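You operate a simulated robot arm through the tools that you are given. There is no shell and no other tool. Be economical: measure what you need, move in short steps, check, and stop when the job is done.

Carry out the task below with a simulated robot arm. There is one attempt and no reset: what you move stays moved.

TASK
Let the rope out, turn the trainer dial to hard and spin the grey nut on the blue handle tight.
Fine: wind the winder crank back a full turn; the grip trainer stays where it stands.

The check looks at the end state, three seconds after you hand in, the way a careful person would. Anything else that was tipped, shoved, dropped, spilled or broken makes it a failure.

THE ROBOT
A 7-joint arm with a two-finger parallel gripper, fixed in place. Base frame: the origin is at the foot of the arm, x ahead of it, y to its left, z up; the work surface is at about z = 0.75. Readings come in m, degrees, newtons and seconds.
Its first joint turns from -166.0 to 166.0 degrees. Payload 4.4 kg.
The tool frame sits at the grasp point between the pads (the TCP): z along the fingers, y along the line on which they close. The tips reach 0.023 m beyond it. Largest opening 0.094 m; finger width 0.038, thickness 0.01; the body of the gripper, 0.054 by 0.096 m, starts 0.039 m behind the TCP.
Orientation is told as [roll, pitch, yaw] about the base's x, y, z axes, in that order, counted from this pose: with the fingers straight down and closing along the base's y, the tool's x points along the base's -x, its y along +y and its z along -z.

THE INTERFACE
- The arm moves only by the tool step_arm. Its argument "plan" is a list of rows, each a list of 6 numbers: the shift along the tool's x, y, z in units of 200 mm (1.0 is 200 mm), then the turn, a rotation vector about the tool's x, y, z in units of 60 degrees (1.0 is 60 degrees). In form: [[dx, dy, dz, ax, ay, az], ...]. A call has 1 to 20 rows; each row is the pose to reach, as a shift and turn from the pose commanded when the call began, along the tool's axes at that moment. "jaw" is the closure in counts, from 0 (fully open) to 255 (shut), set as the call begins (left out, the last holds). A call with a number of a shift or a turn outside -1 to 1 is refused whole. Rows are played at 5 a second. More than 0.05 m and 8.6 degrees between two rows, or a gripper value outside its range, and nothing of the call is played. A pose out of reach is approached as far as the arm can. The call stops where the force on the tool passes 90 N (or 10 N more than at its start, if that is more) or the arm is blocked; 0.2 s more then pass. Each finger travels about 0.072 m/s and halts on what it meets, pressing with about 33 N; the grip force reading is that of the motor and also rises with nothing between the fingers. The clock runs only during rows and for 0.2 s after the last one: add rows that repeat a pose to give the fingers time. The reply holds the time, the measured pose of the TCP, the force on the tool along the base axes, the opening and the grip force, in the units named above and with some noise.
- Cameras (640 x 400 px; columns grow to the right, rows downward): "scene" is fixed at [0.3984, 0.6481, 1.4092]; the picture's right is [-0.61, -0.79, 0.00], its down [-0.48, 0.37, -0.80] and it looks along [0.63, -0.49, -0.60] (base axes); focal length 315 px, centre (320, 200). "wrist" rides on the gripper at [0.086, 0.016, -0.074] in the tool frame; the picture's right is [-0.18, 0.98, 0.00], its down [-0.58, -0.11, -0.81] and it looks along [-0.79, -0.15, 0.59] (tool axes); focal length 243 px, centre (320, 200).
- capture(camera): a new picture of that camera. The clock stands still meanwhile.
- measure_at(camera, pixels): for up to 12 pixels [column, row] of the newest picture of that camera ("zoom" is the newest enlarged one), the place [x, y, z] in the base frame of the surface seen there, good to about 0.003 m. The clock stands still meanwhile.
- close_up(camera, box): a new picture of the part [left, top, right, bottom] of that camera's present view, enlarged. The clock stands still meanwhile.
- sign_off(): hands the job in; it is judged then, once.

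Work in short steps. Measure before you move; look again where a grasp or a placing could have gone wrong, and mend it. You have 80 turns and 38 pictures in all, those below and enlarged ones among them. Open the gripper and draw the arm clear of the work before you hand the job in, unless the task says otherwise; then end with one line.

The tools are called after "Emit:" by a JSON object that holds its "op" and its "data". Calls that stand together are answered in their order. step_arm: Moves the arm, as the interface text tells. Its arguments: {"type":"object","properties":{"plan":{"type":"array","items":{"type":"array","items":{"type":"number"}}},"jaw":{"type":"number"}},"required":["plan"]} The other tools are called the same way: capture (camera) takes a picture; measure_at (camera, pixels) gives the place of the surface under pixels of a picture; close_up (camera, box) takes an enlarged picture of a part of a camera's view; sign_off () hands the job in.

At the start:

```text
t: 0.0
ee_pos: [0.6675, 0.5381, 1.2217]
tool_rot: [0.0, 0.1, 0.0]
contact_force: [0.4, -0.6, 0.5]
width: 0.0938
finger_force: 0.0
```

scene: 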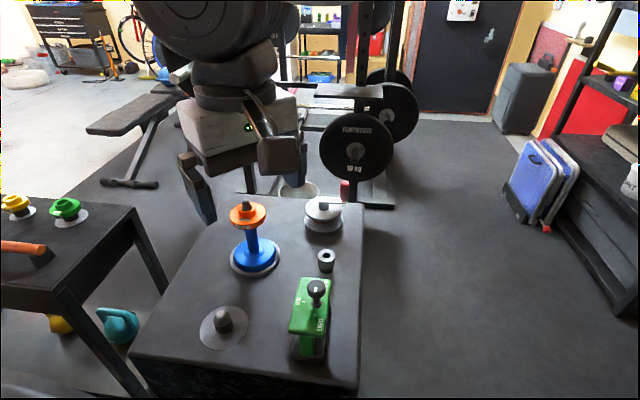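
wrist: 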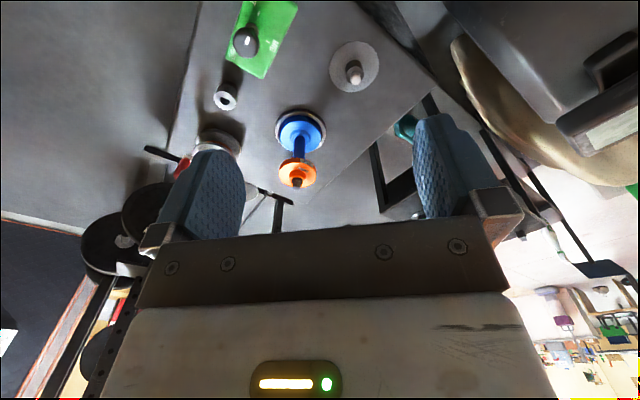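

The scene shows a blue/orange dumbbell handle, a white winder, a green trainer with a dial, a small grey nut and a plate with a grey post. I'll take enlarged views to identify them.

Emit:
{"op": "close_up", "data": {"camera": "scene", "box": [190, 180, 370, 370]}}

Emit:
{"op": "close_up", "data": {"camera": "scene", "box": [270, 180, 360, 240]}}

Emit:
{"op": "close_up", "data": {"camera": "scene", "box": [270, 240, 350, 370]}}

Emit:
{"op": "close_up", "data": {"camera": "scene", "box": [0, 180, 160, 370]}}

```text
2.11 times, centred on (280, 275) of scene
```

zoom: 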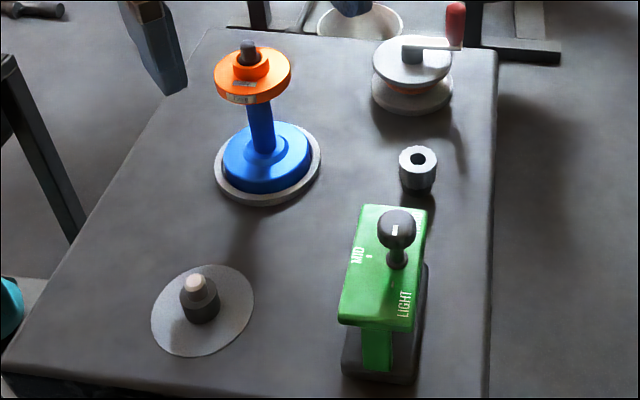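

```text
6.67 times, centred on (315, 210) of scene
```

zoom: 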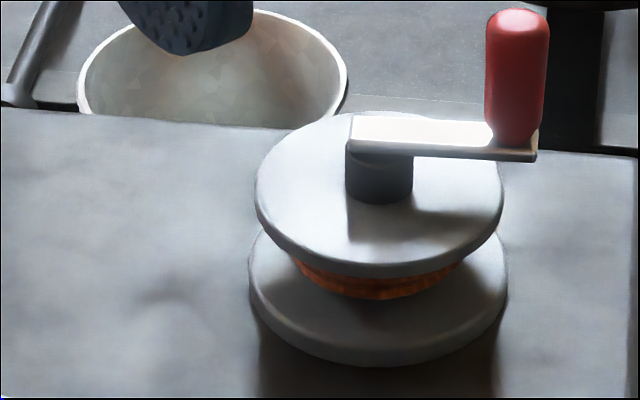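

```text
3.08 times, centred on (310, 305) of scene
```

zoom: 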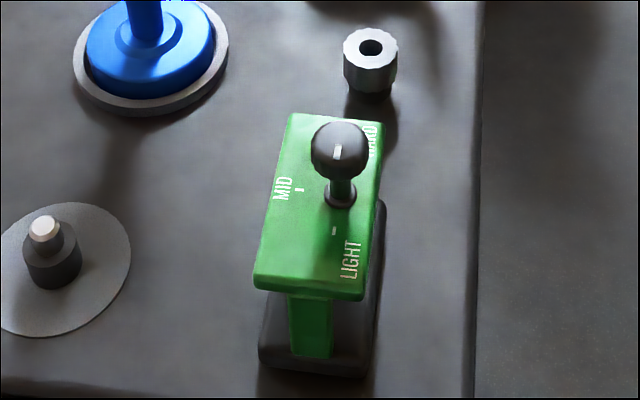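

```text
2.11 times, centred on (80, 275) of scene
```

zoom: 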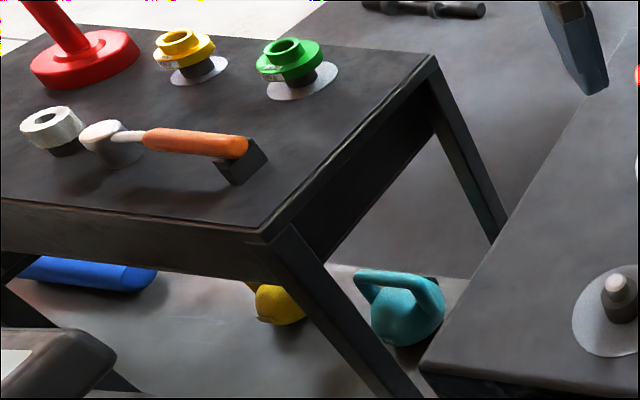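

Take 3D measurements of the parts in the scene image.

Emit:
{"op": "capture", "data": {"camera": "scene"}}

Emit:
{"op": "measure_at", "data": {"camera": "scene", "pixels": [[247, 205], [239, 215], [258, 217], [248, 225], [327, 251], [327, 267], [316, 286], [298, 345], [323, 202], [333, 203], [345, 186], [223, 314]]}}

Emit:
{"op": "measure_at", "data": {"camera": "scene", "pixels": [[255, 265], [240, 270], [275, 340], [327, 272], [313, 223], [345, 196], [300, 282], [324, 332], [293, 330], [326, 282], [309, 355], [310, 218]]}}

```text
31 pictures are left
```

scene: 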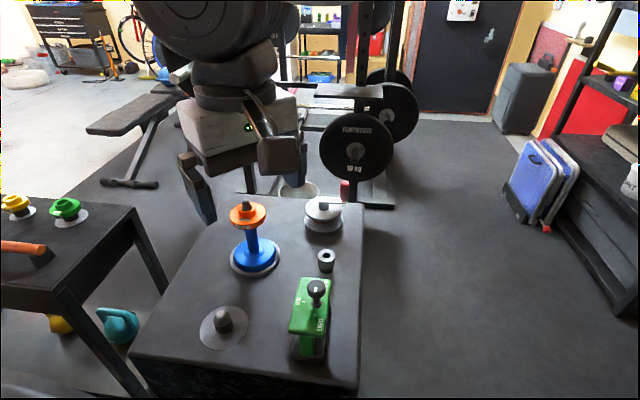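

```text
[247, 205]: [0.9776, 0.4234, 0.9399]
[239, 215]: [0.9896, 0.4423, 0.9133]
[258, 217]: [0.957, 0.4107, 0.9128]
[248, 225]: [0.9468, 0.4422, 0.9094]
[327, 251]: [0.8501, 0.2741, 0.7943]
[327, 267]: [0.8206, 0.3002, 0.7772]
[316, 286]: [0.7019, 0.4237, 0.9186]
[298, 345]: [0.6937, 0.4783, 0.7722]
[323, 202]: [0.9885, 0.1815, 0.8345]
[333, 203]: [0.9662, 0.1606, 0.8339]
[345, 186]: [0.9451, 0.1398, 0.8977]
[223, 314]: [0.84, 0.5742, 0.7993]
```

```text
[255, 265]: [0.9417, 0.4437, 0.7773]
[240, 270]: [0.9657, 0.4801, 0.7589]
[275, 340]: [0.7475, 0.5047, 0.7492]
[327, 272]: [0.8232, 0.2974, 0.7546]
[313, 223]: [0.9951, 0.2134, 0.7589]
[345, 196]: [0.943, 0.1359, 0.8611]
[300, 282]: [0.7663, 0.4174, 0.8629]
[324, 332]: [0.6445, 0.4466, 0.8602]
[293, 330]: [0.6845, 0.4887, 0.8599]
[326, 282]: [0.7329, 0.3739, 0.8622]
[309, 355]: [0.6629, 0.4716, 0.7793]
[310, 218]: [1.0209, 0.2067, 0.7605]
```

The parts lie at: handle post ≈(0.975,0.425,0.94), winder axis ≈(0.985,0.18), nut ≈(0.84,0.285), dial ≈(0.70,0.42,0.92). I'll move toward the handle, high, to test reach and see better.

Emit:
{"op": "step_arm", "data": {"plan": [[-0.2, -0.1, 0.08, 0, 0, 0], [-0.4, -0.2, 0.16, 0, 0, 0], [-0.6, -0.3, 0.24, 0, 0, 0], [-0.8, -0.4, 0.32, 0, 0, 0], [-0.95, -0.48, 0.4, 0, 0, 0], [-1.0, -0.55, 0.5, 0, 0, 0]]}}

Emit:
{"op": "capture", "data": {"camera": "wrist"}}

```text
t: 1.4
ee_pos: [0.8657, 0.4293, 1.1208]
tool_rot: [0.0, -0.1, 0.0]
contact_force: [0.4, -1.3, 0.1]
width: 0.0943
finger_force: 0.0
```

```text
30 pictures are left
```

wrist: 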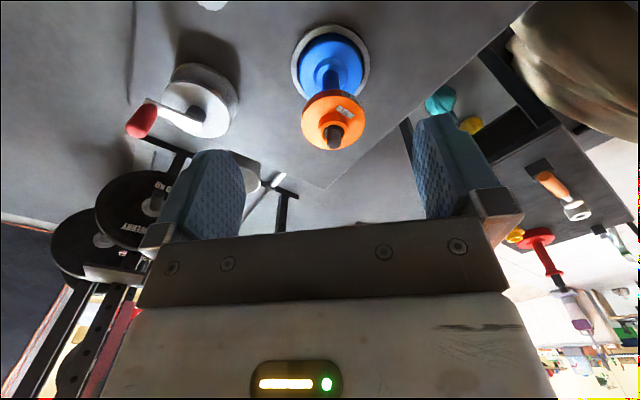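

Now I test reach above the handle post by moving 0.11 m forward at z≈1.12.

Emit:
{"op": "step_arm", "data": {"plan": [[-0.2, 0, 0, 0, 0, 0], [-0.4, 0, 0, 0, 0, 0], [-0.55, 0, 0.0, 0, 0, 0], [-0.55, 0, 0.0, 0, 0, 0]]}}

Emit:
{"op": "close_up", "data": {"camera": "wrist", "box": [200, 0, 440, 150]}}

```text
t: 2.4
ee_pos: [0.9747, 0.4284, 1.1203]
tool_rot: [0.0, 0.0, 0.0]
contact_force: [-0.4, 0.6, 0.2]
width: 0.0938
finger_force: 0.1
```

```text
2.67 times, centred on (320, 75) of wrist
```

zoom: 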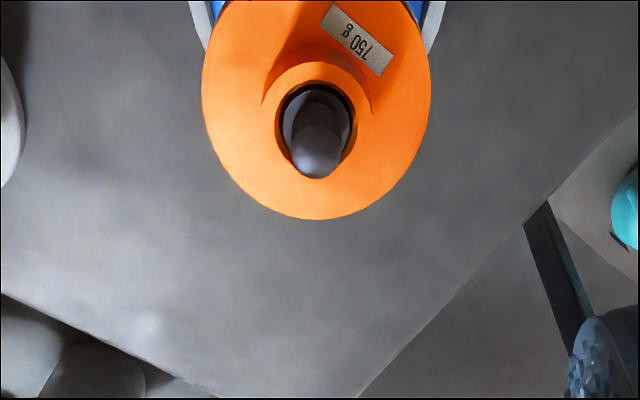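

The reach is fine here. I measure the post tip and orange hub in the zoom.

Emit:
{"op": "measure_at", "data": {"camera": "zoom", "pixels": [[300, 148], [318, 150], [336, 150], [318, 165], [317, 110], [318, 72], [365, 130], [272, 130], [318, 190], [210, 90], [425, 90], [318, 215]]}}

```text
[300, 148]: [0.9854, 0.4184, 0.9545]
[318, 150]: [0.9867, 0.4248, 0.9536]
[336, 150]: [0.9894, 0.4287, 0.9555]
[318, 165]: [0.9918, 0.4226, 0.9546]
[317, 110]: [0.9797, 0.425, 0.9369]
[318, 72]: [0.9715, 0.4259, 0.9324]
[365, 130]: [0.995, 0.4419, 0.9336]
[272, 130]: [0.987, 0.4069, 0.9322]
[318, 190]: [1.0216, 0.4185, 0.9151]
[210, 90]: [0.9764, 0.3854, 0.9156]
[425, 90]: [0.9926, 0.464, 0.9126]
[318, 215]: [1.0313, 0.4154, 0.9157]
```

Next look at the winder from above: move sideways to y≈0.19.

Emit:
{"op": "step_arm", "data": {"plan": [[0.05, -0.24, 0, 0, 0, 0], [0.1, -0.48, 0, 0, 0, 0], [0.15, -0.72, 0.0, 0, 0, 0], [0.2, -0.95, 0, 0, 0, 0], [0.24, -1.0, 0.0, 0, 0, 0], [0.24, -1.0, 0.0, 0, 0, 0]]}}

Emit:
{"op": "close_up", "data": {"camera": "wrist", "box": [180, 0, 500, 200]}}

```text
t: 3.8
ee_pos: [0.9285, 0.2261, 1.1196]
tool_rot: [0.0, 0.0, 0.0]
contact_force: [-0.9, 0.3, 0.8]
width: 0.094
finger_force: 0.2
```

```text
2.00 times, centred on (340, 100) of wrist
```

zoom: 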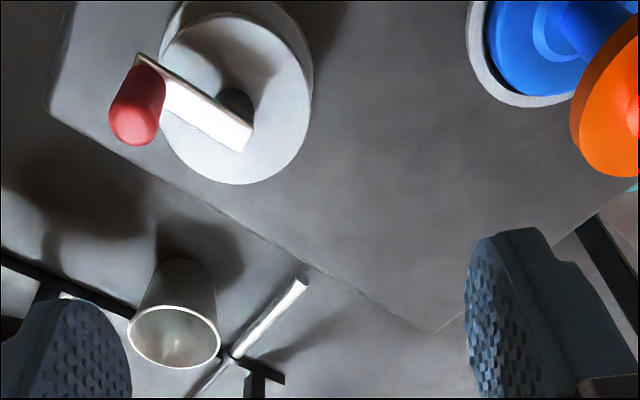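

Measure the winder's crank parts.

Emit:
{"op": "measure_at", "data": {"camera": "zoom", "pixels": [[135, 90], [140, 125], [118, 120], [160, 115], [160, 90], [250, 140], [190, 105], [235, 92], [235, 182], [165, 130], [310, 110], [140, 60]]}}

Emit:
{"op": "close_up", "data": {"camera": "scene", "box": [290, 175, 380, 240]}}

```text
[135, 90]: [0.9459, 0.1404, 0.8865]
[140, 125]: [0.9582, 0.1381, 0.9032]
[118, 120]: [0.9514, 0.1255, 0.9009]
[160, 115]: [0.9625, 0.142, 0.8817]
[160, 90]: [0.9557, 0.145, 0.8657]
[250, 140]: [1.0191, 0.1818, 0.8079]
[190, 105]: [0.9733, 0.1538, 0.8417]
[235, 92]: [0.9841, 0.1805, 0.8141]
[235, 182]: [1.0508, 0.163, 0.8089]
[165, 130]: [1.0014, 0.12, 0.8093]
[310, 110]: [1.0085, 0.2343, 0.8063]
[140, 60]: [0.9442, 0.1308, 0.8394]
```

```text
6.15 times, centred on (335, 208) of scene
```

zoom: 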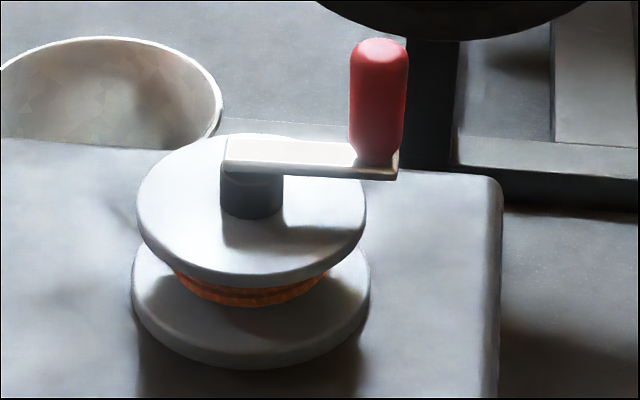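

No rope tail visible from here. Lower and back off to see the winder side-on from the robot's side.

Emit:
{"op": "step_arm", "data": {"plan": [[0.2, -0.05, 0.1, 0, 0, 0], [0.4, -0.1, 0.2, 0, 0, 0], [0.55, -0.2, 0.35, 0, 0, 0], [0.65, -0.25, 0.5, 0, 0, 0], [0.7, -0.25, 0.7, 0, 0, 0], [0.7, -0.25, 0.85, 0, 0, 0], [0.7, -0.25, 0.85, 0, 0, 0]]}}

Emit:
{"op": "capture", "data": {"camera": "wrist"}}

```text
t: 5.4
ee_pos: [0.7878, 0.177, 0.9535]
tool_rot: [0.0, 0.0, 0.0]
contact_force: [0.3, 0.8, -0.1]
width: 0.0941
finger_force: 0.0
```

```text
26 pictures are left
```

wrist: 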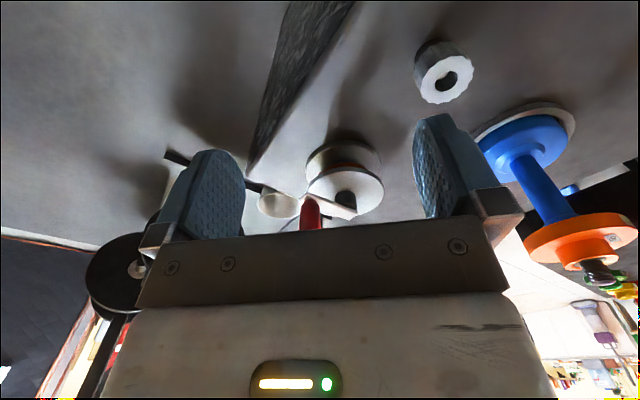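

Zoom onto the winder at about (345,170).

Emit:
{"op": "close_up", "data": {"camera": "wrist", "box": [250, 110, 410, 230]}}

```text
3.33 times, centred on (330, 170) of wrist
```

zoom: 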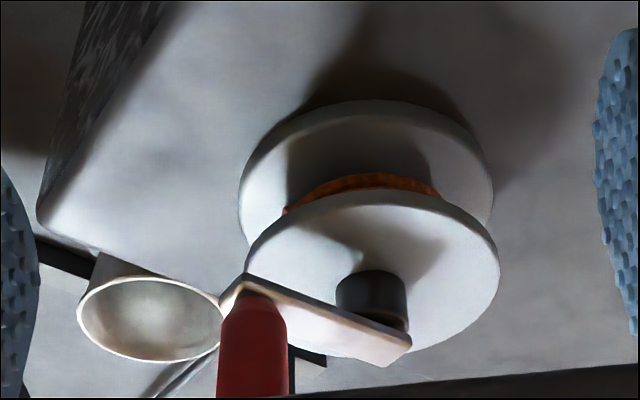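

There is maybe an orange rope end on the left of the coil (285,212). I'll look from the other (-y) side with the hand yawed 60°.

Emit:
{"op": "step_arm", "data": {"plan": [[-0.03, -0.1, 0, 0, 0, -0.12], [-0.07, -0.2, 0, 0, 0, -0.24], [-0.1, -0.3, 0, 0, 0, -0.37], [-0.13, -0.4, 0, 0, 0, -0.5], [-0.17, -0.5, 0, 0, 0, -0.62], [-0.2, -0.6, 0, 0, 0, -0.75], [-0.24, -0.7, 0, 0, 0, -0.87], [-0.27, -0.8, 0.1, 0, 0, -1.0], [-0.27, -0.8, 0.15, 0, 0, -1.0]]}}

Emit:
{"op": "capture", "data": {"camera": "wrist"}}

```text
t: 7.4
ee_pos: [0.8436, 0.0185, 0.9217]
tool_rot: [0.0, 0.1, 60.1]
contact_force: [0.8, 0.3, 0.3]
width: 0.0939
finger_force: 0.1
```

```text
24 pictures are left
```

wrist: 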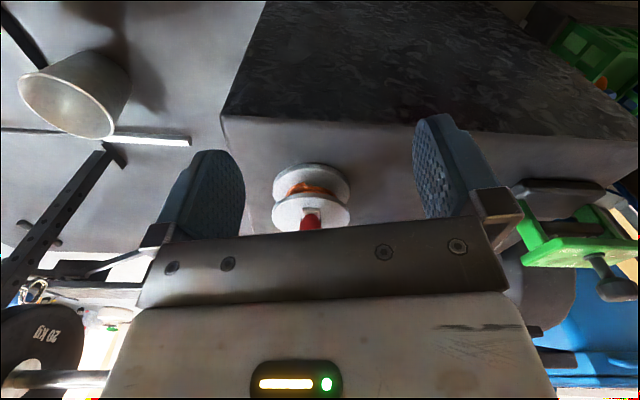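

Zoom onto the winder at (312,195).

Emit:
{"op": "close_up", "data": {"camera": "wrist", "box": [264, 155, 360, 235]}}

```text
5.00 times, centred on (312, 195) of wrist
```

zoom: 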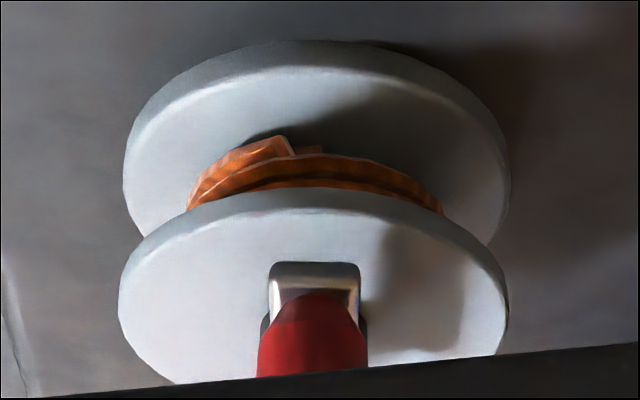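

The coil's rope end shows at about (290,148) of the zoom. I want a flatter, closer view to settle the winding sense, so I tilt the hand 20° and lower it.

Emit:
{"op": "step_arm", "data": {"plan": [[-0.05, -0.015, 0.08, 0, -0.11, 0], [-0.11, -0.03, 0.16, 0, -0.22, 0], [-0.163, -0.047, 0.235, 0, -0.333, 0], [-0.163, -0.047, 0.235, 0, -0.333, 0]]}}

Emit:
{"op": "close_up", "data": {"camera": "wrist", "box": [256, 110, 368, 180]}}

```text
t: 8.4
ee_pos: [0.8677, 0.0413, 0.8766]
tool_rot: [0.0, -20.0, 60.0]
contact_force: [-0.7, 0.2, 0.2]
width: 0.094
finger_force: 0.1
```

```text
5.71 times, centred on (312, 145) of wrist
```

zoom: 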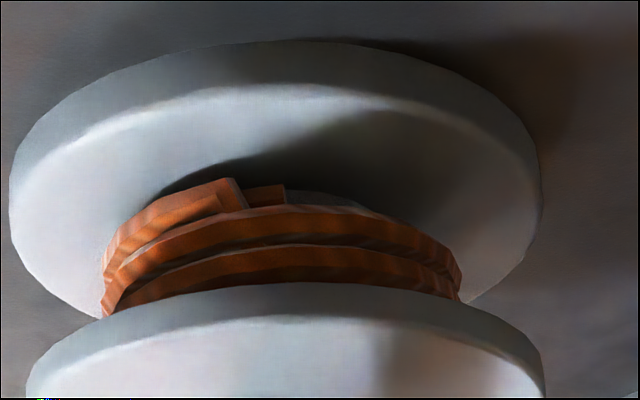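

The visible coil ends don't settle which is the free one. I'll swing round another 45° to see the far side of the coil.

Emit:
{"op": "step_arm", "data": {"plan": [[-0.027, -0.108, 0.01, -0.0428, 0, -0.1175], [-0.054, -0.217, 0.02, -0.0855, 0, -0.235], [-0.081, -0.325, 0.03, -0.128, 0, -0.3525], [-0.109, -0.433, 0.04, -0.171, 0, -0.47], [-0.136, -0.542, 0.05, -0.2138, 0, -0.5875], [-0.163, -0.65, 0.059, -0.2565, 0, -0.705], [-0.163, -0.65, 0.059, -0.2565, 0, -0.705]]}}

Emit:
{"op": "close_up", "data": {"camera": "wrist", "box": [248, 100, 376, 180]}}

```text
t: 10.0
ee_pos: [0.9976, 0.0062, 0.8737]
tool_rot: [0.0, -20.0, 105.1]
contact_force: [-1.1, 0.0, 0.8]
width: 0.094
finger_force: 0.0
```

```text
5.00 times, centred on (312, 140) of wrist
```

zoom: 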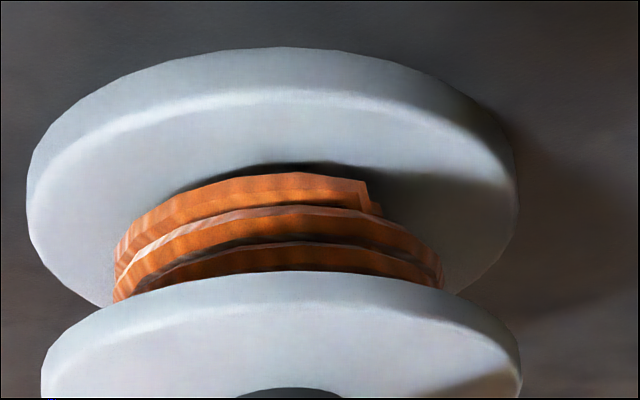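

Coil shows just a plain helix, no tail; I'll test the crank's feel itself. First rise, level the tool and yaw back.

Emit:
{"op": "step_arm", "data": {"plan": [[-0.06, 0, -0.16, 0, 0.11, 0], [-0.12, 0, -0.32, 0, 0.22, 0], [-0.171, 0, -0.47, 0, 0.333, 0]]}}

Emit:
{"op": "step_arm", "data": {"plan": [[0, 0, 0, 0, 0, 0.125], [0, 0, 0, 0, 0, 0.25], [0, 0, 0, 0, 0, 0.375], [0, 0, 0, 0, 0, 0.5], [0, 0, 0, 0, 0, 0.625], [0, 0, 0, 0, 0, 0.75], [0, 0, 0, 0, 0, 0.875], [0, 0, 0, 0, 0, 1.0]]}}

Emit:
{"op": "step_arm", "data": {"plan": [[0, 0, 0, 0, 0, 0.125], [0, 0, 0, 0, 0, 0.25], [0, 0, 0, 0, 0, 0.375], [0, 0, 0, 0, 0, 0.5], [0, 0, 0, 0, 0, 0.625], [0, 0, 0, 0, 0, 0.75], [0, 0, 0, 0, 0, 0.75]]}}

```text
t: 10.8
ee_pos: [0.9985, 0.0096, 0.9755]
tool_rot: [0.1, 0.1, 105.0]
contact_force: [-0.4, 0.6, -0.3]
width: 0.094
finger_force: 0.0
```

```text
t: 12.6
ee_pos: [0.9974, 0.006, 0.9753]
tool_rot: [0.0, 0.1, 44.9]
contact_force: [0.3, -0.3, -0.1]
width: 0.0941
finger_force: 0.3
```

```text
t: 14.2
ee_pos: [0.9978, 0.0083, 0.976]
tool_rot: [0.0, 0.0, 0.0]
contact_force: [0.6, 0.4, -0.8]
width: 0.0942
finger_force: 0.0
```

Move over the knob at (0.955,0.132) and descend to z≈0.885.

Emit:
{"op": "step_arm", "data": {"plan": [[0.07, 0.2, 0, 0, 0, 0], [0.14, 0.4, 0, 0, 0, 0], [0.21, 0.62, 0, 0, 0, 0], [0.21, 0.62, 0.2, 0, 0, 0], [0.21, 0.62, 0.35, 0, 0, 0], [0.21, 0.62, 0.455, 0, 0, 0], [0.21, 0.62, 0.455, 0, 0, 0]]}}

Emit:
{"op": "capture", "data": {"camera": "wrist"}}

```text
t: 15.8
ee_pos: [0.9561, 0.1294, 0.8847]
tool_rot: [-0.1, 0.1, 0.0]
contact_force: [-0.2, -0.3, -0.5]
width: 0.094
finger_force: 0.0
```

```text
20 pictures are left
```

wrist: 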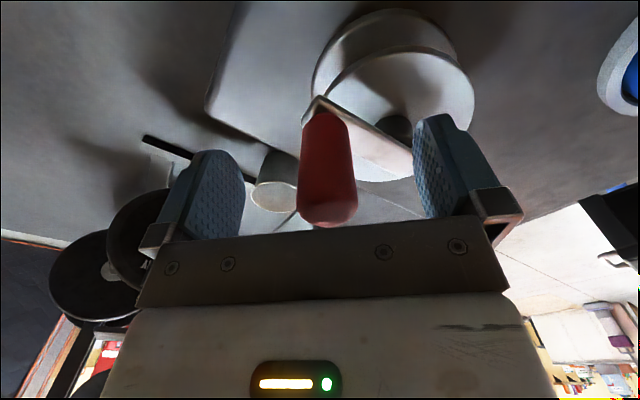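

Knob is between the fingers; close on it.

Emit:
{"op": "step_arm", "data": {"plan": [[0, 0, 0, 0, 0, 0], [0, 0, 0, 0, 0, 0], [0, 0, 0, 0, 0, 0], [0, 0, 0, 0, 0, 0]], "jaw": 255}}

Emit:
{"op": "measure_at", "data": {"camera": "wrist", "pixels": [[320, 170], [330, 215], [320, 200], [395, 128], [400, 180], [470, 100], [315, 100], [345, 125], [408, 150], [320, 75], [380, 182], [340, 170]]}}

```text
t: 16.8
ee_pos: [0.9562, 0.1299, 0.8851]
tool_rot: [0.0, 0.0, 0.1]
contact_force: [10.7, 14.4, -4.3]
width: 0.0257
finger_force: 45.4
```

```text
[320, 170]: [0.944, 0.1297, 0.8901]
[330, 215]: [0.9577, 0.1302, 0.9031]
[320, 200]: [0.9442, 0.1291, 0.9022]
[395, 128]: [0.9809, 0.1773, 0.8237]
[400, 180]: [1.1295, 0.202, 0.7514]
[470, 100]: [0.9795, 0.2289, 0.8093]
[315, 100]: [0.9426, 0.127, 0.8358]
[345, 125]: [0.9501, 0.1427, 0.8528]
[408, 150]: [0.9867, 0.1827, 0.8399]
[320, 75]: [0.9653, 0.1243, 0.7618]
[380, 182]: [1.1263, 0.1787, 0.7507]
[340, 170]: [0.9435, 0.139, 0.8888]
```

Grip width 0.0257 on the knob, force modest and radial. Axis estimate (0.993,0.178), radius 0.061. Test 20° counter-clockwise (from above) and read the force.

Emit:
{"op": "step_arm", "data": {"plan": [[-0.0205, -0.0138, 0, 0, 0, 0], [-0.0423, -0.026, 0, 0, 0, 0], [-0.065, -0.037, 0, 0, 0, 0], [-0.0915, -0.048, 0, 0, 0, 0], [-0.0915, -0.048, 0, 0, 0, 0]]}}

```text
t: 18.0
ee_pos: [0.9755, 0.1201, 0.8849]
tool_rot: [0.0, 0.1, 0.1]
contact_force: [-4.4, 7.6, 7.0]
width: 0.0255
finger_force: 45.2
```

CCW turns with ~6 N drag. Now test the CW sense past the start.

Emit:
{"op": "step_arm", "data": {"plan": [[0.0485, 0.0205, 0, 0, 0, 0], [0.0915, 0.048, 0, 0, 0, 0], [0.1315, 0.0855, 0, 0, 0, 0], [0.1635, 0.1275, 0, 0, 0, 0], [0.1635, 0.1275, 0, 0, 0, 0]]}}

```text
t: 19.1
ee_pos: [0.9422, 0.136, 0.8835]
tool_rot: [-0.3, 0.2, -0.5]
contact_force: [-18.6, -91.3, 14.8]
width: 0.0263
finger_force: 45.6
stopped in row 5: the force on the tool passed its limit (the readings are from after the stop); the commanded pose is now the measured one
```

Clockwise hits a hard stop, so letting rope out is counter-clockwise. The grip may have slipped along the pads; open, re-centre at (0.956,0.131), look.

Emit:
{"op": "step_arm", "data": {"plan": [[0, 0, 0, 0, 0, 0], [0, 0, 0, 0, 0, 0], [0, 0, 0, 0, 0, 0], [-0.04, -0.02, 0, 0.005, -0.003, 0.008], [-0.07, -0.027, 0, 0.005, -0.003, 0.008], [-0.07, -0.027, 0, 0.005, -0.003, 0.008]], "jaw": 0}}

Emit:
{"op": "capture", "data": {"camera": "wrist"}}

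Emit:
{"op": "measure_at", "data": {"camera": "wrist", "pixels": [[320, 170], [330, 215], [320, 200], [395, 128], [408, 150], [315, 100]]}}

```text
t: 20.5
ee_pos: [0.9551, 0.1361, 0.8839]
tool_rot: [-0.4, -0.1, -0.6]
contact_force: [-0.6, 0.4, 0.1]
width: 0.0938
finger_force: 0.2
```

```text
19 pictures are left
```

wrist: 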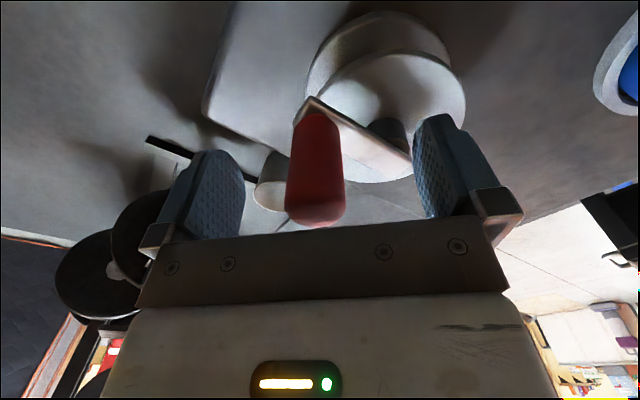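

```text
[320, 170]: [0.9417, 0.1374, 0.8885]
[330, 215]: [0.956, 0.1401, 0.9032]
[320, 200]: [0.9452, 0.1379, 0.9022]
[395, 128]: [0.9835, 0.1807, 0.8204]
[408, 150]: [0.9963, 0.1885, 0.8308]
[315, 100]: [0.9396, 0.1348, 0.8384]
```

Knob is back near its start place. Correct to (0.955,0.131) and close again.

Emit:
{"op": "step_arm", "data": {"plan": [[0, -0.025, 0, -0.007, 0, -0.01], [0, -0.025, 0, -0.007, 0, -0.01]]}}

Emit:
{"op": "step_arm", "data": {"plan": [[0, 0, 0, 0, 0, 0], [0, 0, 0, 0, 0, 0], [0, 0, 0, 0, 0, 0], [0, 0, 0, 0, 0, 0]], "jaw": 255}}

```text
t: 21.1
ee_pos: [0.9536, 0.1314, 0.8835]
tool_rot: [0.1, -0.1, 0.1]
contact_force: [-0.1, 0.7, 0.5]
width: 0.0939
finger_force: 0.1
```

```text
t: 22.1
ee_pos: [0.9541, 0.1322, 0.8852]
tool_rot: [0.0, 0.0, -0.1]
contact_force: [1.0, 2.6, 0.0]
width: 0.0257
finger_force: 44.9
```

Well centred (2.6 N). Turn 120° counter-clockwise on the arc about (0.993,0.1785).

Emit:
{"op": "step_arm", "data": {"plan": [[-0.053, -0.033, 0, 0, 0, 0], [-0.112, -0.0545, 0, 0, 0, 0], [-0.1745, -0.0635, 0, 0, 0, 0], [-0.2375, -0.059, 0, 0, 0, 0], [-0.298, -0.0415, 0, 0, 0, 0], [-0.298, -0.0415, 0, 0, 0, 0]]}}

```text
t: 23.6
ee_pos: [1.0156, 0.1184, 0.8822]
tool_rot: [0.0, -0.1, -0.2]
contact_force: [1.3, -19.5, 0.0]
width: 0.0256
finger_force: 45.0
stopped in row 6: the force on the tool passed its limit (the readings are from after the stop); the commanded pose is now the measured one
```

Stopped by radial force: the actual circle is a bit different. Take a look and re-measure.

Emit:
{"op": "capture", "data": {"camera": "wrist"}}

Emit:
{"op": "close_up", "data": {"camera": "scene", "box": [270, 160, 390, 240]}}

```text
18 pictures are left
```

wrist: 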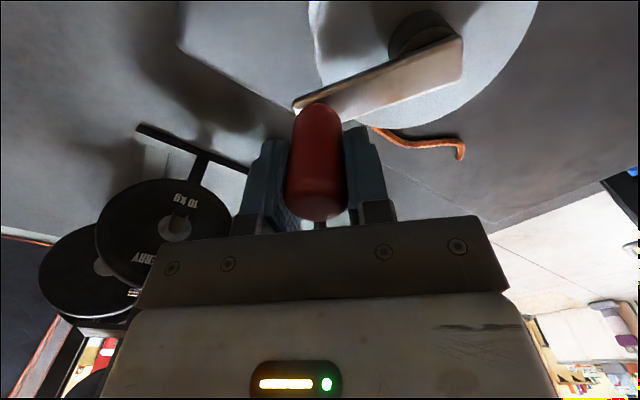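

```text
5.00 times, centred on (330, 200) of scene
```

zoom: 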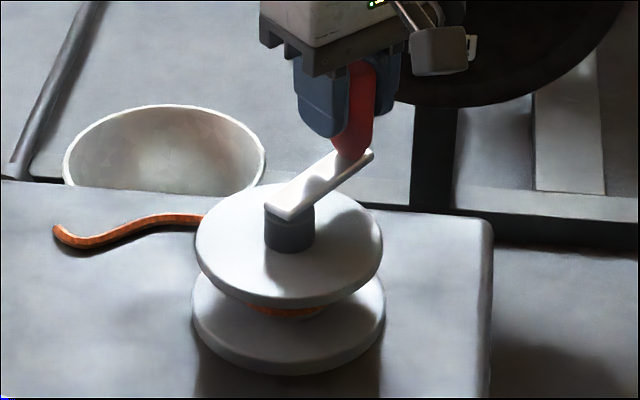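

Rope is paying out — CCW is right. Measure hub and knob now.

Emit:
{"op": "measure_at", "data": {"camera": "wrist", "pixels": [[420, 30], [395, 45], [455, 45], [315, 150], [320, 200], [340, 205], [310, 115], [462, 70], [425, 100], [400, 75], [325, 85], [450, 75]]}}

Emit:
{"op": "measure_at", "data": {"camera": "zoom", "pixels": [[290, 230], [268, 230], [312, 230], [196, 235], [382, 235], [290, 300], [270, 208], [372, 155], [290, 184], [285, 308], [295, 205], [355, 140]]}}

```text
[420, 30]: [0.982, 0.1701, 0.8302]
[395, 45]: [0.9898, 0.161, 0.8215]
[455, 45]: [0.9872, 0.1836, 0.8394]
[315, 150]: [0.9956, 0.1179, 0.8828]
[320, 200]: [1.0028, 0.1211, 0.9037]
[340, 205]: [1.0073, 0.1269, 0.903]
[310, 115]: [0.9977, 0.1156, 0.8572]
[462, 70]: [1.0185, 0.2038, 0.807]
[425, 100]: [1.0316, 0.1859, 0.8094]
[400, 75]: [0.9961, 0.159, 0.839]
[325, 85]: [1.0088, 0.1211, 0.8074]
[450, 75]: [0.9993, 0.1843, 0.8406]
```

```text
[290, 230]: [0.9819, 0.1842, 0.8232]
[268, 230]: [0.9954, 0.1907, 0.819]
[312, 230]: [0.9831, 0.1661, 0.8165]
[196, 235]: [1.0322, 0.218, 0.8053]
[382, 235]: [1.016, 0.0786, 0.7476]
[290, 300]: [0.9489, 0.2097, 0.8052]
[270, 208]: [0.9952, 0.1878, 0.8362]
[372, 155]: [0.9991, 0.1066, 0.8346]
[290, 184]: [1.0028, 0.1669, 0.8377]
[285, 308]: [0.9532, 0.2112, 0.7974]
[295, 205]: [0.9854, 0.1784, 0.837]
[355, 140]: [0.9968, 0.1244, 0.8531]
```

The knob slipped ~8 mm along the pads since it was pulled along x. Better: keep the closing line tangential and let the hand turn with the crank. Open, centre at (1.008,0.1155), and yaw to −79°.

Emit:
{"op": "step_arm", "data": {"plan": [[0, 0, 0, 0, 0, 0], [0, 0, 0, 0, 0, 0], [0.02, -0.008, 0, 0, 0, 0], [0.038, -0.015, 0, 0, 0, 0], [0.038, -0.015, 0, 0, 0, 0.14], [0.038, -0.015, 0, 0, 0, 0.28], [0.038, -0.015, 0, 0, 0, 0.42], [0.038, -0.015, 0, 0, 0, 0.56], [0.038, -0.015, 0, 0, 0, 0.7], [0.038, -0.015, 0, 0, 0, 0.84], [0.038, -0.015, 0, 0, 0, 0.98]], "jaw": 0}}

Emit:
{"op": "step_arm", "data": {"plan": [[0, 0, 0, 0, 0, 0.11], [0, 0, 0, 0, 0, 0.22], [0, 0, 0, 0, 0, 0.335], [0, 0, 0, 0, 0, 0.335]]}}

Emit:
{"op": "capture", "data": {"camera": "wrist"}}

```text
t: 26.1
ee_pos: [1.0087, 0.1179, 0.8837]
tool_rot: [0.1, -0.1, -59.1]
contact_force: [0.0, -1.0, 0.2]
width: 0.094
finger_force: 0.1
```

```text
t: 27.1
ee_pos: [1.0089, 0.1169, 0.8839]
tool_rot: [0.0, 0.0, -79.2]
contact_force: [0.7, -0.4, -0.4]
width: 0.0941
finger_force: 0.1
```

```text
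16 pictures are left
```

wrist: 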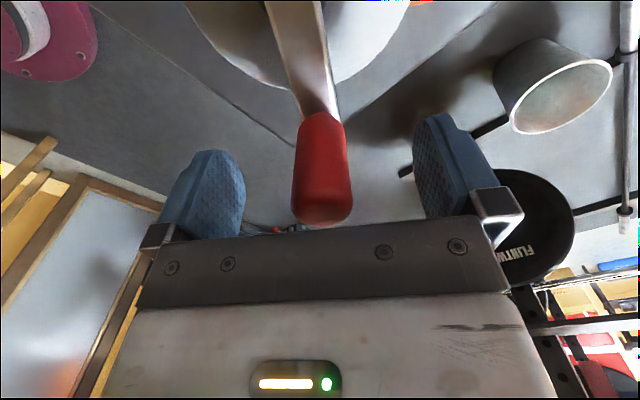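

Knob is centred with the arm pointing radially. Close and turn 56° along with the crank.

Emit:
{"op": "step_arm", "data": {"plan": [[0, 0, 0, 0, 0, 0], [0, 0, 0, 0, 0, 0], [0, 0, 0, 0, 0, 0], [0, 0, 0, 0, 0, 0]], "jaw": 255}}

Emit:
{"op": "step_arm", "data": {"plan": [[0.003, 0.0428, 0, 0, 0, -0.1333], [0.0119, 0.0848, 0, 0, 0, -0.2667], [0.0266, 0.1251, 0, 0, 0, -0.4], [0.0467, 0.1629, 0, 0, 0, -0.5333], [0.0719, 0.1977, 0, 0, 0, -0.6667], [0.1017, 0.2285, 0, 0, 0, -0.8], [0.1355, 0.2549, 0, 0, 0, -0.9333]]}}

```text
t: 28.1
ee_pos: [1.0094, 0.1167, 0.8849]
tool_rot: [0.1, -0.1, -79.1]
contact_force: [-1.2, -0.7, 1.4]
width: 0.0255
finger_force: 45.1
```

```text
t: 29.6
ee_pos: [1.0527, 0.1534, 0.8838]
tool_rot: [0.0, -0.1, -23.0]
contact_force: [-12.6, 3.8, 9.4]
width: 0.0255
finger_force: 45.1
```

Turned smoothly (radial 12 N inward). Continue 56° with a slight inward bias.

Emit:
{"op": "step_arm", "data": {"plan": [[0.006, 0.0428, 0, 0, 0, -0.1333], [0.0159, 0.0848, 0, 0, 0, -0.2667], [0.0316, 0.1251, 0, 0, 0, -0.4], [0.0517, 0.1629, 0, 0, 0, -0.5333], [0.0769, 0.1977, 0, 0, 0, -0.6667], [0.1067, 0.2285, 0, 0, 0, -0.8], [0.1405, 0.2549, 0, 0, 0, -0.9333]]}}

Emit:
{"op": "step_arm", "data": {"plan": [[0.003, 0.0428, 0, 0, 0, -0.1333], [0.0119, 0.0848, 0, 0, 0, -0.2667], [0.0266, 0.1251, 0, 0, 0, -0.4], [0.0467, 0.1629, 0, 0, 0, -0.5333], [0.0719, 0.1977, 0, 0, 0, -0.6667], [0.1017, 0.2285, 0, 0, 0, -0.8], [0.1355, 0.2549, 0, 0, 0, -0.9333]]}}

```text
t: 31.2
ee_pos: [1.0465, 0.2108, 0.8841]
tool_rot: [-0.1, -0.1, 33.0]
contact_force: [0.3, 6.0, 8.8]
width: 0.0256
finger_force: 45.6
```

```text
t: 32.9
ee_pos: [0.9969, 0.2386, 0.8826]
tool_rot: [-0.1, 0.2, 89.0]
contact_force: [2.5, -19.7, 16.4]
width: 0.0255
finger_force: 45.4
```

φ≈89° reached; continue 32° more with slight inward correction, then release.

Emit:
{"op": "step_arm", "data": {"plan": [[0.009, 0.0428, 0, 0, 0, -0.1333], [0.0199, 0.0848, 0, 0, 0, -0.2667], [0.0346, 0.1251, 0, 0, 0, -0.4], [0.0547, 0.1629, 0, 0, 0, -0.5333], [0.0547, 0.1629, 0, 0, 0, -0.5333]]}}

```text
t: 34.0
ee_pos: [0.964, 0.2289, 0.8826]
tool_rot: [-0.1, 0.1, 121.0]
contact_force: [0.8, 2.8, 18.1]
width: 0.0254
finger_force: 44.5
```

Open and rotate the hand back 180° around the knob in place (fingers stay clear of it).

Emit:
{"op": "step_arm", "data": {"plan": [[0, 0, 0, 0, 0, 0], [0, 0, 0, 0, 0, 0], [0, 0, 0, 0, 0, 0], [0, 0, 0, 0, 0, 0.125], [0, 0, 0, 0, 0, 0.25], [0, 0, 0, 0, 0, 0.375], [0, 0, 0, 0, 0, 0.5], [0, 0, 0, 0, 0, 0.625], [0, 0, 0, 0, 0, 0.75], [0, 0, 0, 0, 0, 0.875], [0, 0, 0, 0, 0, 1.0]], "jaw": 0}}

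Emit:
{"op": "step_arm", "data": {"plan": [[0, 0, 0, 0, 0, 0.125], [0, 0, 0, 0, 0, 0.25], [0, 0, 0, 0, 0, 0.375], [0, 0, 0, 0, 0, 0.5], [0, 0, 0, 0, 0, 0.625], [0, 0, 0, 0, 0, 0.75], [0, 0, 0, 0, 0, 0.875], [0, 0, 0, 0, 0, 1.0]]}}

Emit:
{"op": "step_arm", "data": {"plan": [[0, 0, 0, 0, 0, 0.125], [0, 0, 0, 0, 0, 0.25], [0, 0, 0, 0, 0, 0.375], [0, 0, 0, 0, 0, 0.5], [0, 0, 0, 0, 0, 0.625], [0, 0, 0, 0, 0, 0.75], [0, 0, 0, 0, 0, 0.875], [0, 0, 0, 0, 0, 1.0], [0, 0, 0, 0, 0, 1.0]]}}

Emit:
{"op": "capture", "data": {"camera": "wrist"}}

```text
t: 36.5
ee_pos: [0.9635, 0.2283, 0.8835]
tool_rot: [-0.3, 0.0, 60.9]
contact_force: [0.3, 0.1, -0.3]
width: 0.0937
finger_force: 0.2
```

```text
t: 38.2
ee_pos: [0.965, 0.2281, 0.8842]
tool_rot: [-0.1, -0.1, 0.7]
contact_force: [1.3, -0.2, -0.2]
width: 0.094
finger_force: 0.0
```

```text
t: 40.2
ee_pos: [0.9635, 0.2283, 0.8839]
tool_rot: [0.0, -0.2, -59.1]
contact_force: [0.5, 0.1, 0.3]
width: 0.0942
finger_force: 0.0
```

```text
15 pictures are left
```

wrist: 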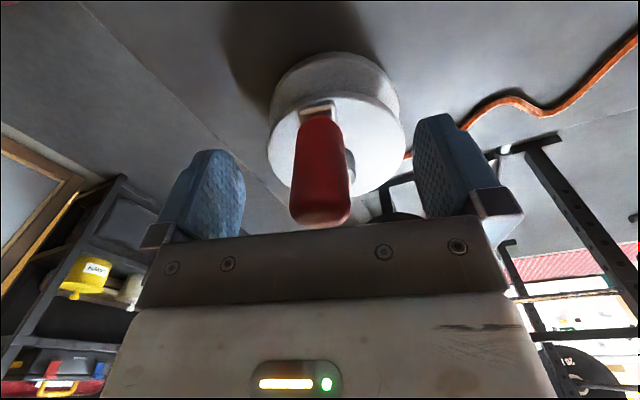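

Knob centred. Close and turn 56° with mirrored pattern.

Emit:
{"op": "step_arm", "data": {"plan": [[0, 0, 0, 0, 0, 0], [0, 0, 0, 0, 0, 0], [0, 0, 0, 0, 0, 0], [0, 0, 0, 0, 0, 0]], "jaw": 255}}

Emit:
{"op": "step_arm", "data": {"plan": [[-0.003, -0.0428, 0, 0, 0, -0.1333], [-0.0119, -0.0848, 0, 0, 0, -0.2667], [-0.0266, -0.1251, 0, 0, 0, -0.4], [-0.0467, -0.1629, 0, 0, 0, -0.5333], [-0.0719, -0.1977, 0, 0, 0, -0.6667], [-0.1017, -0.2285, 0, 0, 0, -0.8], [-0.1355, -0.2549, 0, 0, 0, -0.9333]]}}

```text
t: 41.2
ee_pos: [0.9635, 0.2278, 0.8822]
tool_rot: [0.1, -0.1, -59.1]
contact_force: [0.5, 0.2, 0.1]
width: 0.0256
finger_force: 45.5
```

```text
t: 42.9
ee_pos: [0.9343, 0.1802, 0.884]
tool_rot: [-0.1, 0.0, -3.0]
contact_force: [23.6, 0.4, -17.0]
width: 0.0257
finger_force: 45.1
```

Turn the remaining ~53° back to the initial knob position (0.956,0.131).

Emit:
{"op": "step_arm", "data": {"plan": [[-0.01, -0.0428, 0, 0, 0, -0.1333], [-0.0199, -0.0848, 0, 0, 0, -0.2667], [-0.0346, -0.1251, 0, 0, 0, -0.4], [-0.0547, -0.1629, 0, 0, 0, -0.5333], [-0.0799, -0.1977, 0, 0, 0, -0.6667], [-0.1097, -0.2285, 0, 0, 0, -0.8], [-0.1304, -0.2456, 0, 0, 0, -0.8833], [-0.1304, -0.2456, 0, 0, 0, -0.8833]]}}

```text
t: 44.6
ee_pos: [0.9552, 0.1332, 0.8832]
tool_rot: [0.0, 0.1, 50.1]
contact_force: [-69.3, 50.1, 24.6]
width: 0.0255
finger_force: 45.1
```

Knob is back at its start position, now pressing against a stop after the full turn. Open, rise clear, and check.

Emit:
{"op": "step_arm", "data": {"plan": [[0, 0, 0, 0, 0, 0], [0, 0, 0, 0, 0, 0], [0, 0, 0, 0, 0, 0], [0, 0, -0.2, 0, 0, 0], [0, 0, -0.4, 0, 0, 0], [0, 0, -0.6, 0, 0, 0], [0, 0, -0.8, 0, 0, 0], [0.2, 0, -0.9, 0, 0, 0], [0.4, 0, -0.9, 0, 0, 0]], "jaw": 0}}

Emit:
{"op": "close_up", "data": {"camera": "scene", "box": [190, 170, 390, 300]}}

```text
t: 46.6
ee_pos: [0.9058, 0.068, 1.0619]
tool_rot: [-0.2, -0.1, 49.9]
contact_force: [-0.1, -0.7, -1.4]
width: 0.094
finger_force: 0.1
```

```text
3.08 times, centred on (290, 235) of scene
```

zoom: 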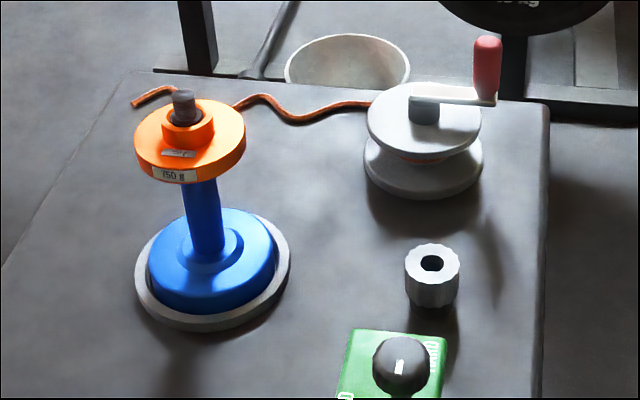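

Winder done. Now yaw level and go view the dial.

Emit:
{"op": "step_arm", "data": {"plan": [[0, 0, -0.03, 0, 0, 0.12], [0, 0, -0.06, 0, 0, 0.24], [0, 0, -0.09, 0, 0, 0.36], [0, 0, -0.12, 0, 0, 0.48], [0, 0, -0.15, 0, 0, 0.6], [0, 0, -0.18, 0, 0, 0.72], [0, 0, -0.2, 0, 0, 0.833]]}}

Emit:
{"op": "step_arm", "data": {"plan": [[0.2, 0.1, 0, 0, 0, 0], [0.4, 0.2, 0, 0, 0, 0], [0.6, 0.3, 0, 0, 0, 0], [0.8, 0.4, 0, 0, 0, 0], [0.95, 0.55, 0, 0, 0, 0], [1.0, 0.75, 0, 0, 0, 0], [1.0, 0.95, 0, 0, 0, 0], [1.0, 1.0, 0, 0, 0, 0]]}}

Emit:
{"op": "step_arm", "data": {"plan": [[0.1, 0.2, 0, 0, 0, 0], [0.2, 0.4, 0, 0, 0, 0], [0.3, 0.6, 0, 0, 0, 0], [0.35, 0.83, 0, 0, 0, 0], [0.35, 0.83, 0, 0, 0, 0]]}}

Emit:
{"op": "close_up", "data": {"camera": "wrist", "box": [220, 40, 420, 165]}}

```text
t: 48.2
ee_pos: [0.9058, 0.0691, 1.1026]
tool_rot: [-0.1, -0.1, -0.2]
contact_force: [0.0, -0.6, -0.4]
width: 0.0938
finger_force: 0.0
```

```text
t: 50.0
ee_pos: [0.7034, 0.2679, 1.1043]
tool_rot: [-0.1, -0.1, -0.1]
contact_force: [0.0, -0.2, 0.2]
width: 0.0941
finger_force: 0.0
```

```text
t: 51.2
ee_pos: [0.6364, 0.4355, 1.1037]
tool_rot: [0.0, 0.0, -0.2]
contact_force: [-0.4, 1.0, -1.4]
width: 0.0939
finger_force: 0.1
```

```text
3.20 times, centred on (320, 102) of wrist
```

zoom: 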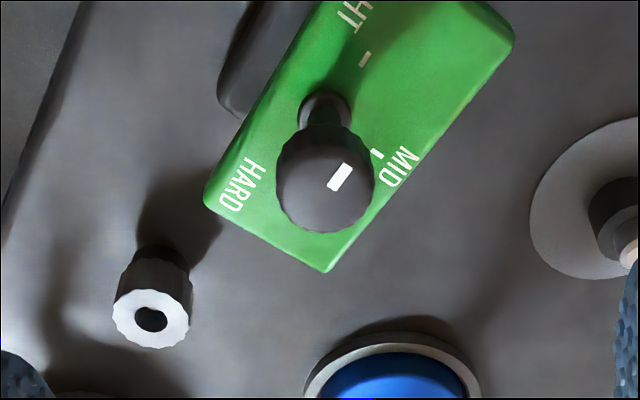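

The mark on the knob (340,177) points toward the LIGHT tick (365,60); MID tick at (377,153), HARD label at (240,185). Measure these.

Emit:
{"op": "measure_at", "data": {"camera": "zoom", "pixels": [[365, 60], [377, 153], [240, 185], [325, 108], [325, 180], [280, 180], [372, 180], [325, 228], [325, 135], [350, 166], [330, 187], [322, 120]]}}

Emit:
{"op": "close_up", "data": {"camera": "scene", "box": [280, 265, 350, 310]}}

```text
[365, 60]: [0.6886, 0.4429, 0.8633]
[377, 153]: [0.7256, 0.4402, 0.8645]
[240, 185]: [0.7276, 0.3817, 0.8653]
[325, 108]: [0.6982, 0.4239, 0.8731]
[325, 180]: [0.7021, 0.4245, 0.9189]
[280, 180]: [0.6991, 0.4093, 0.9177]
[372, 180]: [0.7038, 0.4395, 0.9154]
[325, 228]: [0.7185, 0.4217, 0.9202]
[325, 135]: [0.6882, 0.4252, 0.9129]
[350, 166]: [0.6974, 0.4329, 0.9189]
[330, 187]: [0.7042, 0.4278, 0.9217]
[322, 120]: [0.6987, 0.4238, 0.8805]
```

```text
8.89 times, centred on (315, 288) of scene
```

zoom: 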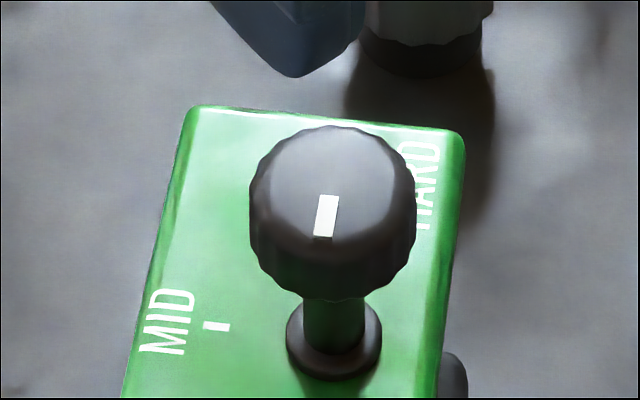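

Dial axis ≈(0.7035,0.4235), knob z≈0.895–0.92; currently at LIGHT, HARD is 180° clockwise. Go above it with yaw +120° so I can turn −180° in one grasp.

Emit:
{"op": "step_arm", "data": {"plan": [[-0.17, -0.03, 0, 0, 0, -0.125], [-0.335, -0.06, 0, 0, 0, -0.25], [-0.335, -0.06, 0, 0, 0, -0.375], [-0.335, -0.06, 0, 0, 0, -0.5], [-0.335, -0.06, 0, 0, 0, -0.625], [-0.335, -0.06, 0, 0, 0, -0.75], [-0.335, -0.06, 0, 0, 0, -0.875], [-0.335, -0.06, 0, 0, 0, -1.0]]}}

Emit:
{"op": "step_arm", "data": {"plan": [[0, 0, 0, 0, 0, -0.125], [0, 0, 0, 0, 0, -0.25], [0, 0, 0, 0, 0, -0.375], [0, 0, 0, 0, 0, -0.5], [0, 0, 0, 0, 0, -0.625], [0, 0, 0, 0, 0, -0.75], [0, 0, 0, 0, 0, -0.875], [0, 0, 0, 0, 0, -1.0], [0, 0, 0, 0, 0, -1.0]]}}

```text
t: 53.0
ee_pos: [0.7036, 0.4225, 1.1023]
tool_rot: [-0.2, -0.1, 60.0]
contact_force: [0.5, -0.5, 0.2]
width: 0.0939
finger_force: 0.0
```

```text
t: 55.0
ee_pos: [0.7035, 0.423, 1.1027]
tool_rot: [-0.1, 0.1, 120.0]
contact_force: [-0.3, 0.3, -0.2]
width: 0.0941
finger_force: 0.0
```

Descend to z≈0.912 and look from the wrist.

Emit:
{"op": "step_arm", "data": {"plan": [[0, 0, 0.22, 0, 0, 0], [0, 0, 0.44, 0, 0, 0], [0, 0, 0.66, 0, 0, 0], [0, 0, 0.85, 0, 0, 0], [0, 0, 0.952, 0, 0, 0], [0, 0, 0.952, 0, 0, 0]]}}

Emit:
{"op": "capture", "data": {"camera": "wrist"}}

```text
t: 56.5
ee_pos: [0.704, 0.4223, 0.9145]
tool_rot: [-0.1, 0.0, 119.9]
contact_force: [0.1, 0.4, 0.8]
width: 0.094
finger_force: 0.1
```

```text
11 pictures are left
```

wrist: 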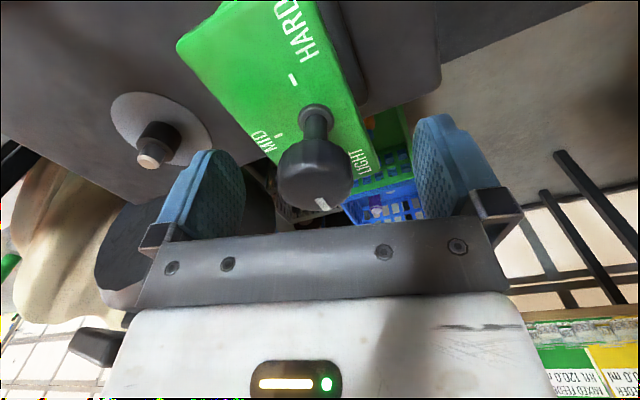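

HARD tick at (293,80), MID tick at (278,134). Measure them, then close gently.

Emit:
{"op": "measure_at", "data": {"camera": "wrist", "pixels": [[293, 80], [278, 134], [316, 110], [318, 170], [322, 203], [285, 180], [350, 180]]}}

Emit:
{"op": "step_arm", "data": {"plan": [[0, 0, 0, 0, 0, 0], [0, 0, 0, 0, 0, 0], [0, 0, 0, 0, 0, 0], [0, 0, 0, 0, 0, 0]], "jaw": 255}}

```text
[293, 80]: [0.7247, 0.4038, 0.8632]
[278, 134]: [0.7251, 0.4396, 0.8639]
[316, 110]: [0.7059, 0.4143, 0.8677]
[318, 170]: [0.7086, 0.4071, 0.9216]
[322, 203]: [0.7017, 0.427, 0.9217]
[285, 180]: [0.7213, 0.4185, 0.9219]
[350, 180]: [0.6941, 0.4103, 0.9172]
```

```text
t: 57.5
ee_pos: [0.7043, 0.422, 0.9144]
tool_rot: [0.0, 0.1, 120.0]
contact_force: [3.6, 0.8, 1.4]
width: 0.0372
finger_force: 32.9
```

Gripped (0.0372 wide, low force). Turn clockwise 60°.

Emit:
{"op": "step_arm", "data": {"plan": [[0, 0, 0, 0, 0, 0.1], [0, 0, 0, 0, 0, 0.2], [0, 0, 0, 0, 0, 0.3], [0, 0, 0, 0, 0, 0.4], [0, 0, 0, 0, 0, 0.5], [0, 0, 0, 0, 0, 0.6], [0, 0, 0, 0, 0, 0.7], [0, 0, 0, 0, 0, 0.8], [0, 0, 0, 0, 0, 0.9], [0, 0, 0, 0, 0, 1.0]]}}

Emit:
{"op": "close_up", "data": {"camera": "scene", "box": [250, 250, 370, 370]}}

```text
t: 59.6
ee_pos: [0.7041, 0.422, 0.911]
tool_rot: [-0.1, 0.1, 59.8]
contact_force: [8.1, -4.4, 22.5]
width: 0.037
finger_force: 32.8
```

```text
3.33 times, centred on (310, 310) of scene
```

zoom: 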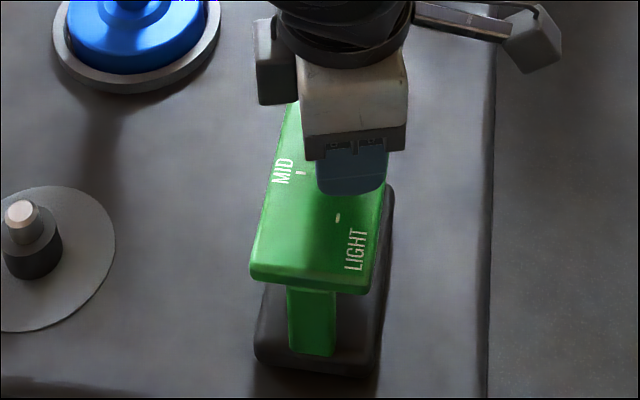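

Trainer stays put. Continue 60° more.

Emit:
{"op": "step_arm", "data": {"plan": [[0, 0, 0, 0, 0, 0.1], [0, 0, 0, 0, 0, 0.2], [0, 0, 0, 0, 0, 0.3], [0, 0, 0, 0, 0, 0.4], [0, 0, 0, 0, 0, 0.5], [0, 0, 0, 0, 0, 0.6], [0, 0, 0, 0, 0, 0.7], [0, 0, 0, 0, 0, 0.8], [0, 0, 0, 0, 0, 0.9], [0, 0, 0, 0, 0, 1.0]]}}

Emit:
{"op": "step_arm", "data": {"plan": [[0, 0, 0, 0, 0, 0.1], [0, 0, 0, 0, 0, 0.2], [0, 0, 0, 0, 0, 0.3], [0, 0, 0, 0, 0, 0.4], [0, 0, 0, 0, 0, 0.5], [0, 0, 0, 0, 0, 0.6], [0, 0, 0, 0, 0, 0.7], [0, 0, 0, 0, 0, 0.8], [0, 0, 0, 0, 0, 0.9], [0, 0, 0, 0, 0, 1.0]]}}

```text
t: 61.9
ee_pos: [0.7042, 0.4218, 0.9114]
tool_rot: [-0.1, -0.1, -0.2]
contact_force: [-1.5, -0.7, 2.4]
width: 0.0372
finger_force: 33.3
```

```text
t: 64.0
ee_pos: [0.7045, 0.4217, 0.9108]
tool_rot: [0.0, -0.1, -60.2]
contact_force: [-0.6, -0.9, -0.3]
width: 0.0371
finger_force: 33.2
```

Now release, rise and check the dial mark.

Emit:
{"op": "step_arm", "data": {"plan": [[0, 0, 0, 0, 0, 0], [0, 0, 0, 0, 0, 0], [0, 0, 0, 0, 0, 0], [0, 0, -0.2, 0, 0, 0], [0, 0, -0.4, 0, 0, 0], [0, 0, -0.6, 0, 0, 0], [0, 0, -0.8, 0, 0, 0]], "jaw": 0}}

Emit:
{"op": "close_up", "data": {"camera": "scene", "box": [270, 255, 370, 325]}}

```text
t: 65.7
ee_pos: [0.7042, 0.4237, 1.0737]
tool_rot: [0.1, -0.1, -60.1]
contact_force: [-0.7, 0.8, -1.1]
width: 0.094
finger_force: 0.0
```

```text
5.71 times, centred on (320, 290) of scene
```

zoom: 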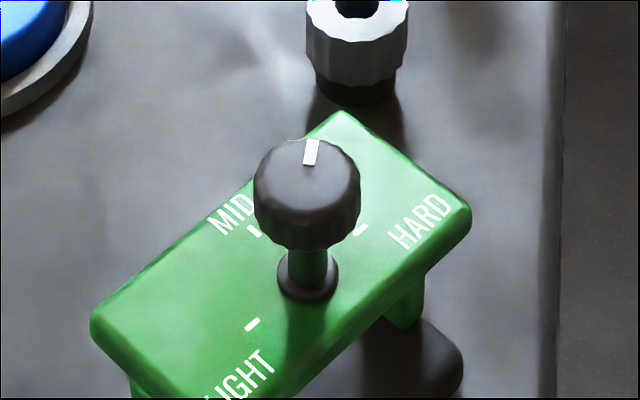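

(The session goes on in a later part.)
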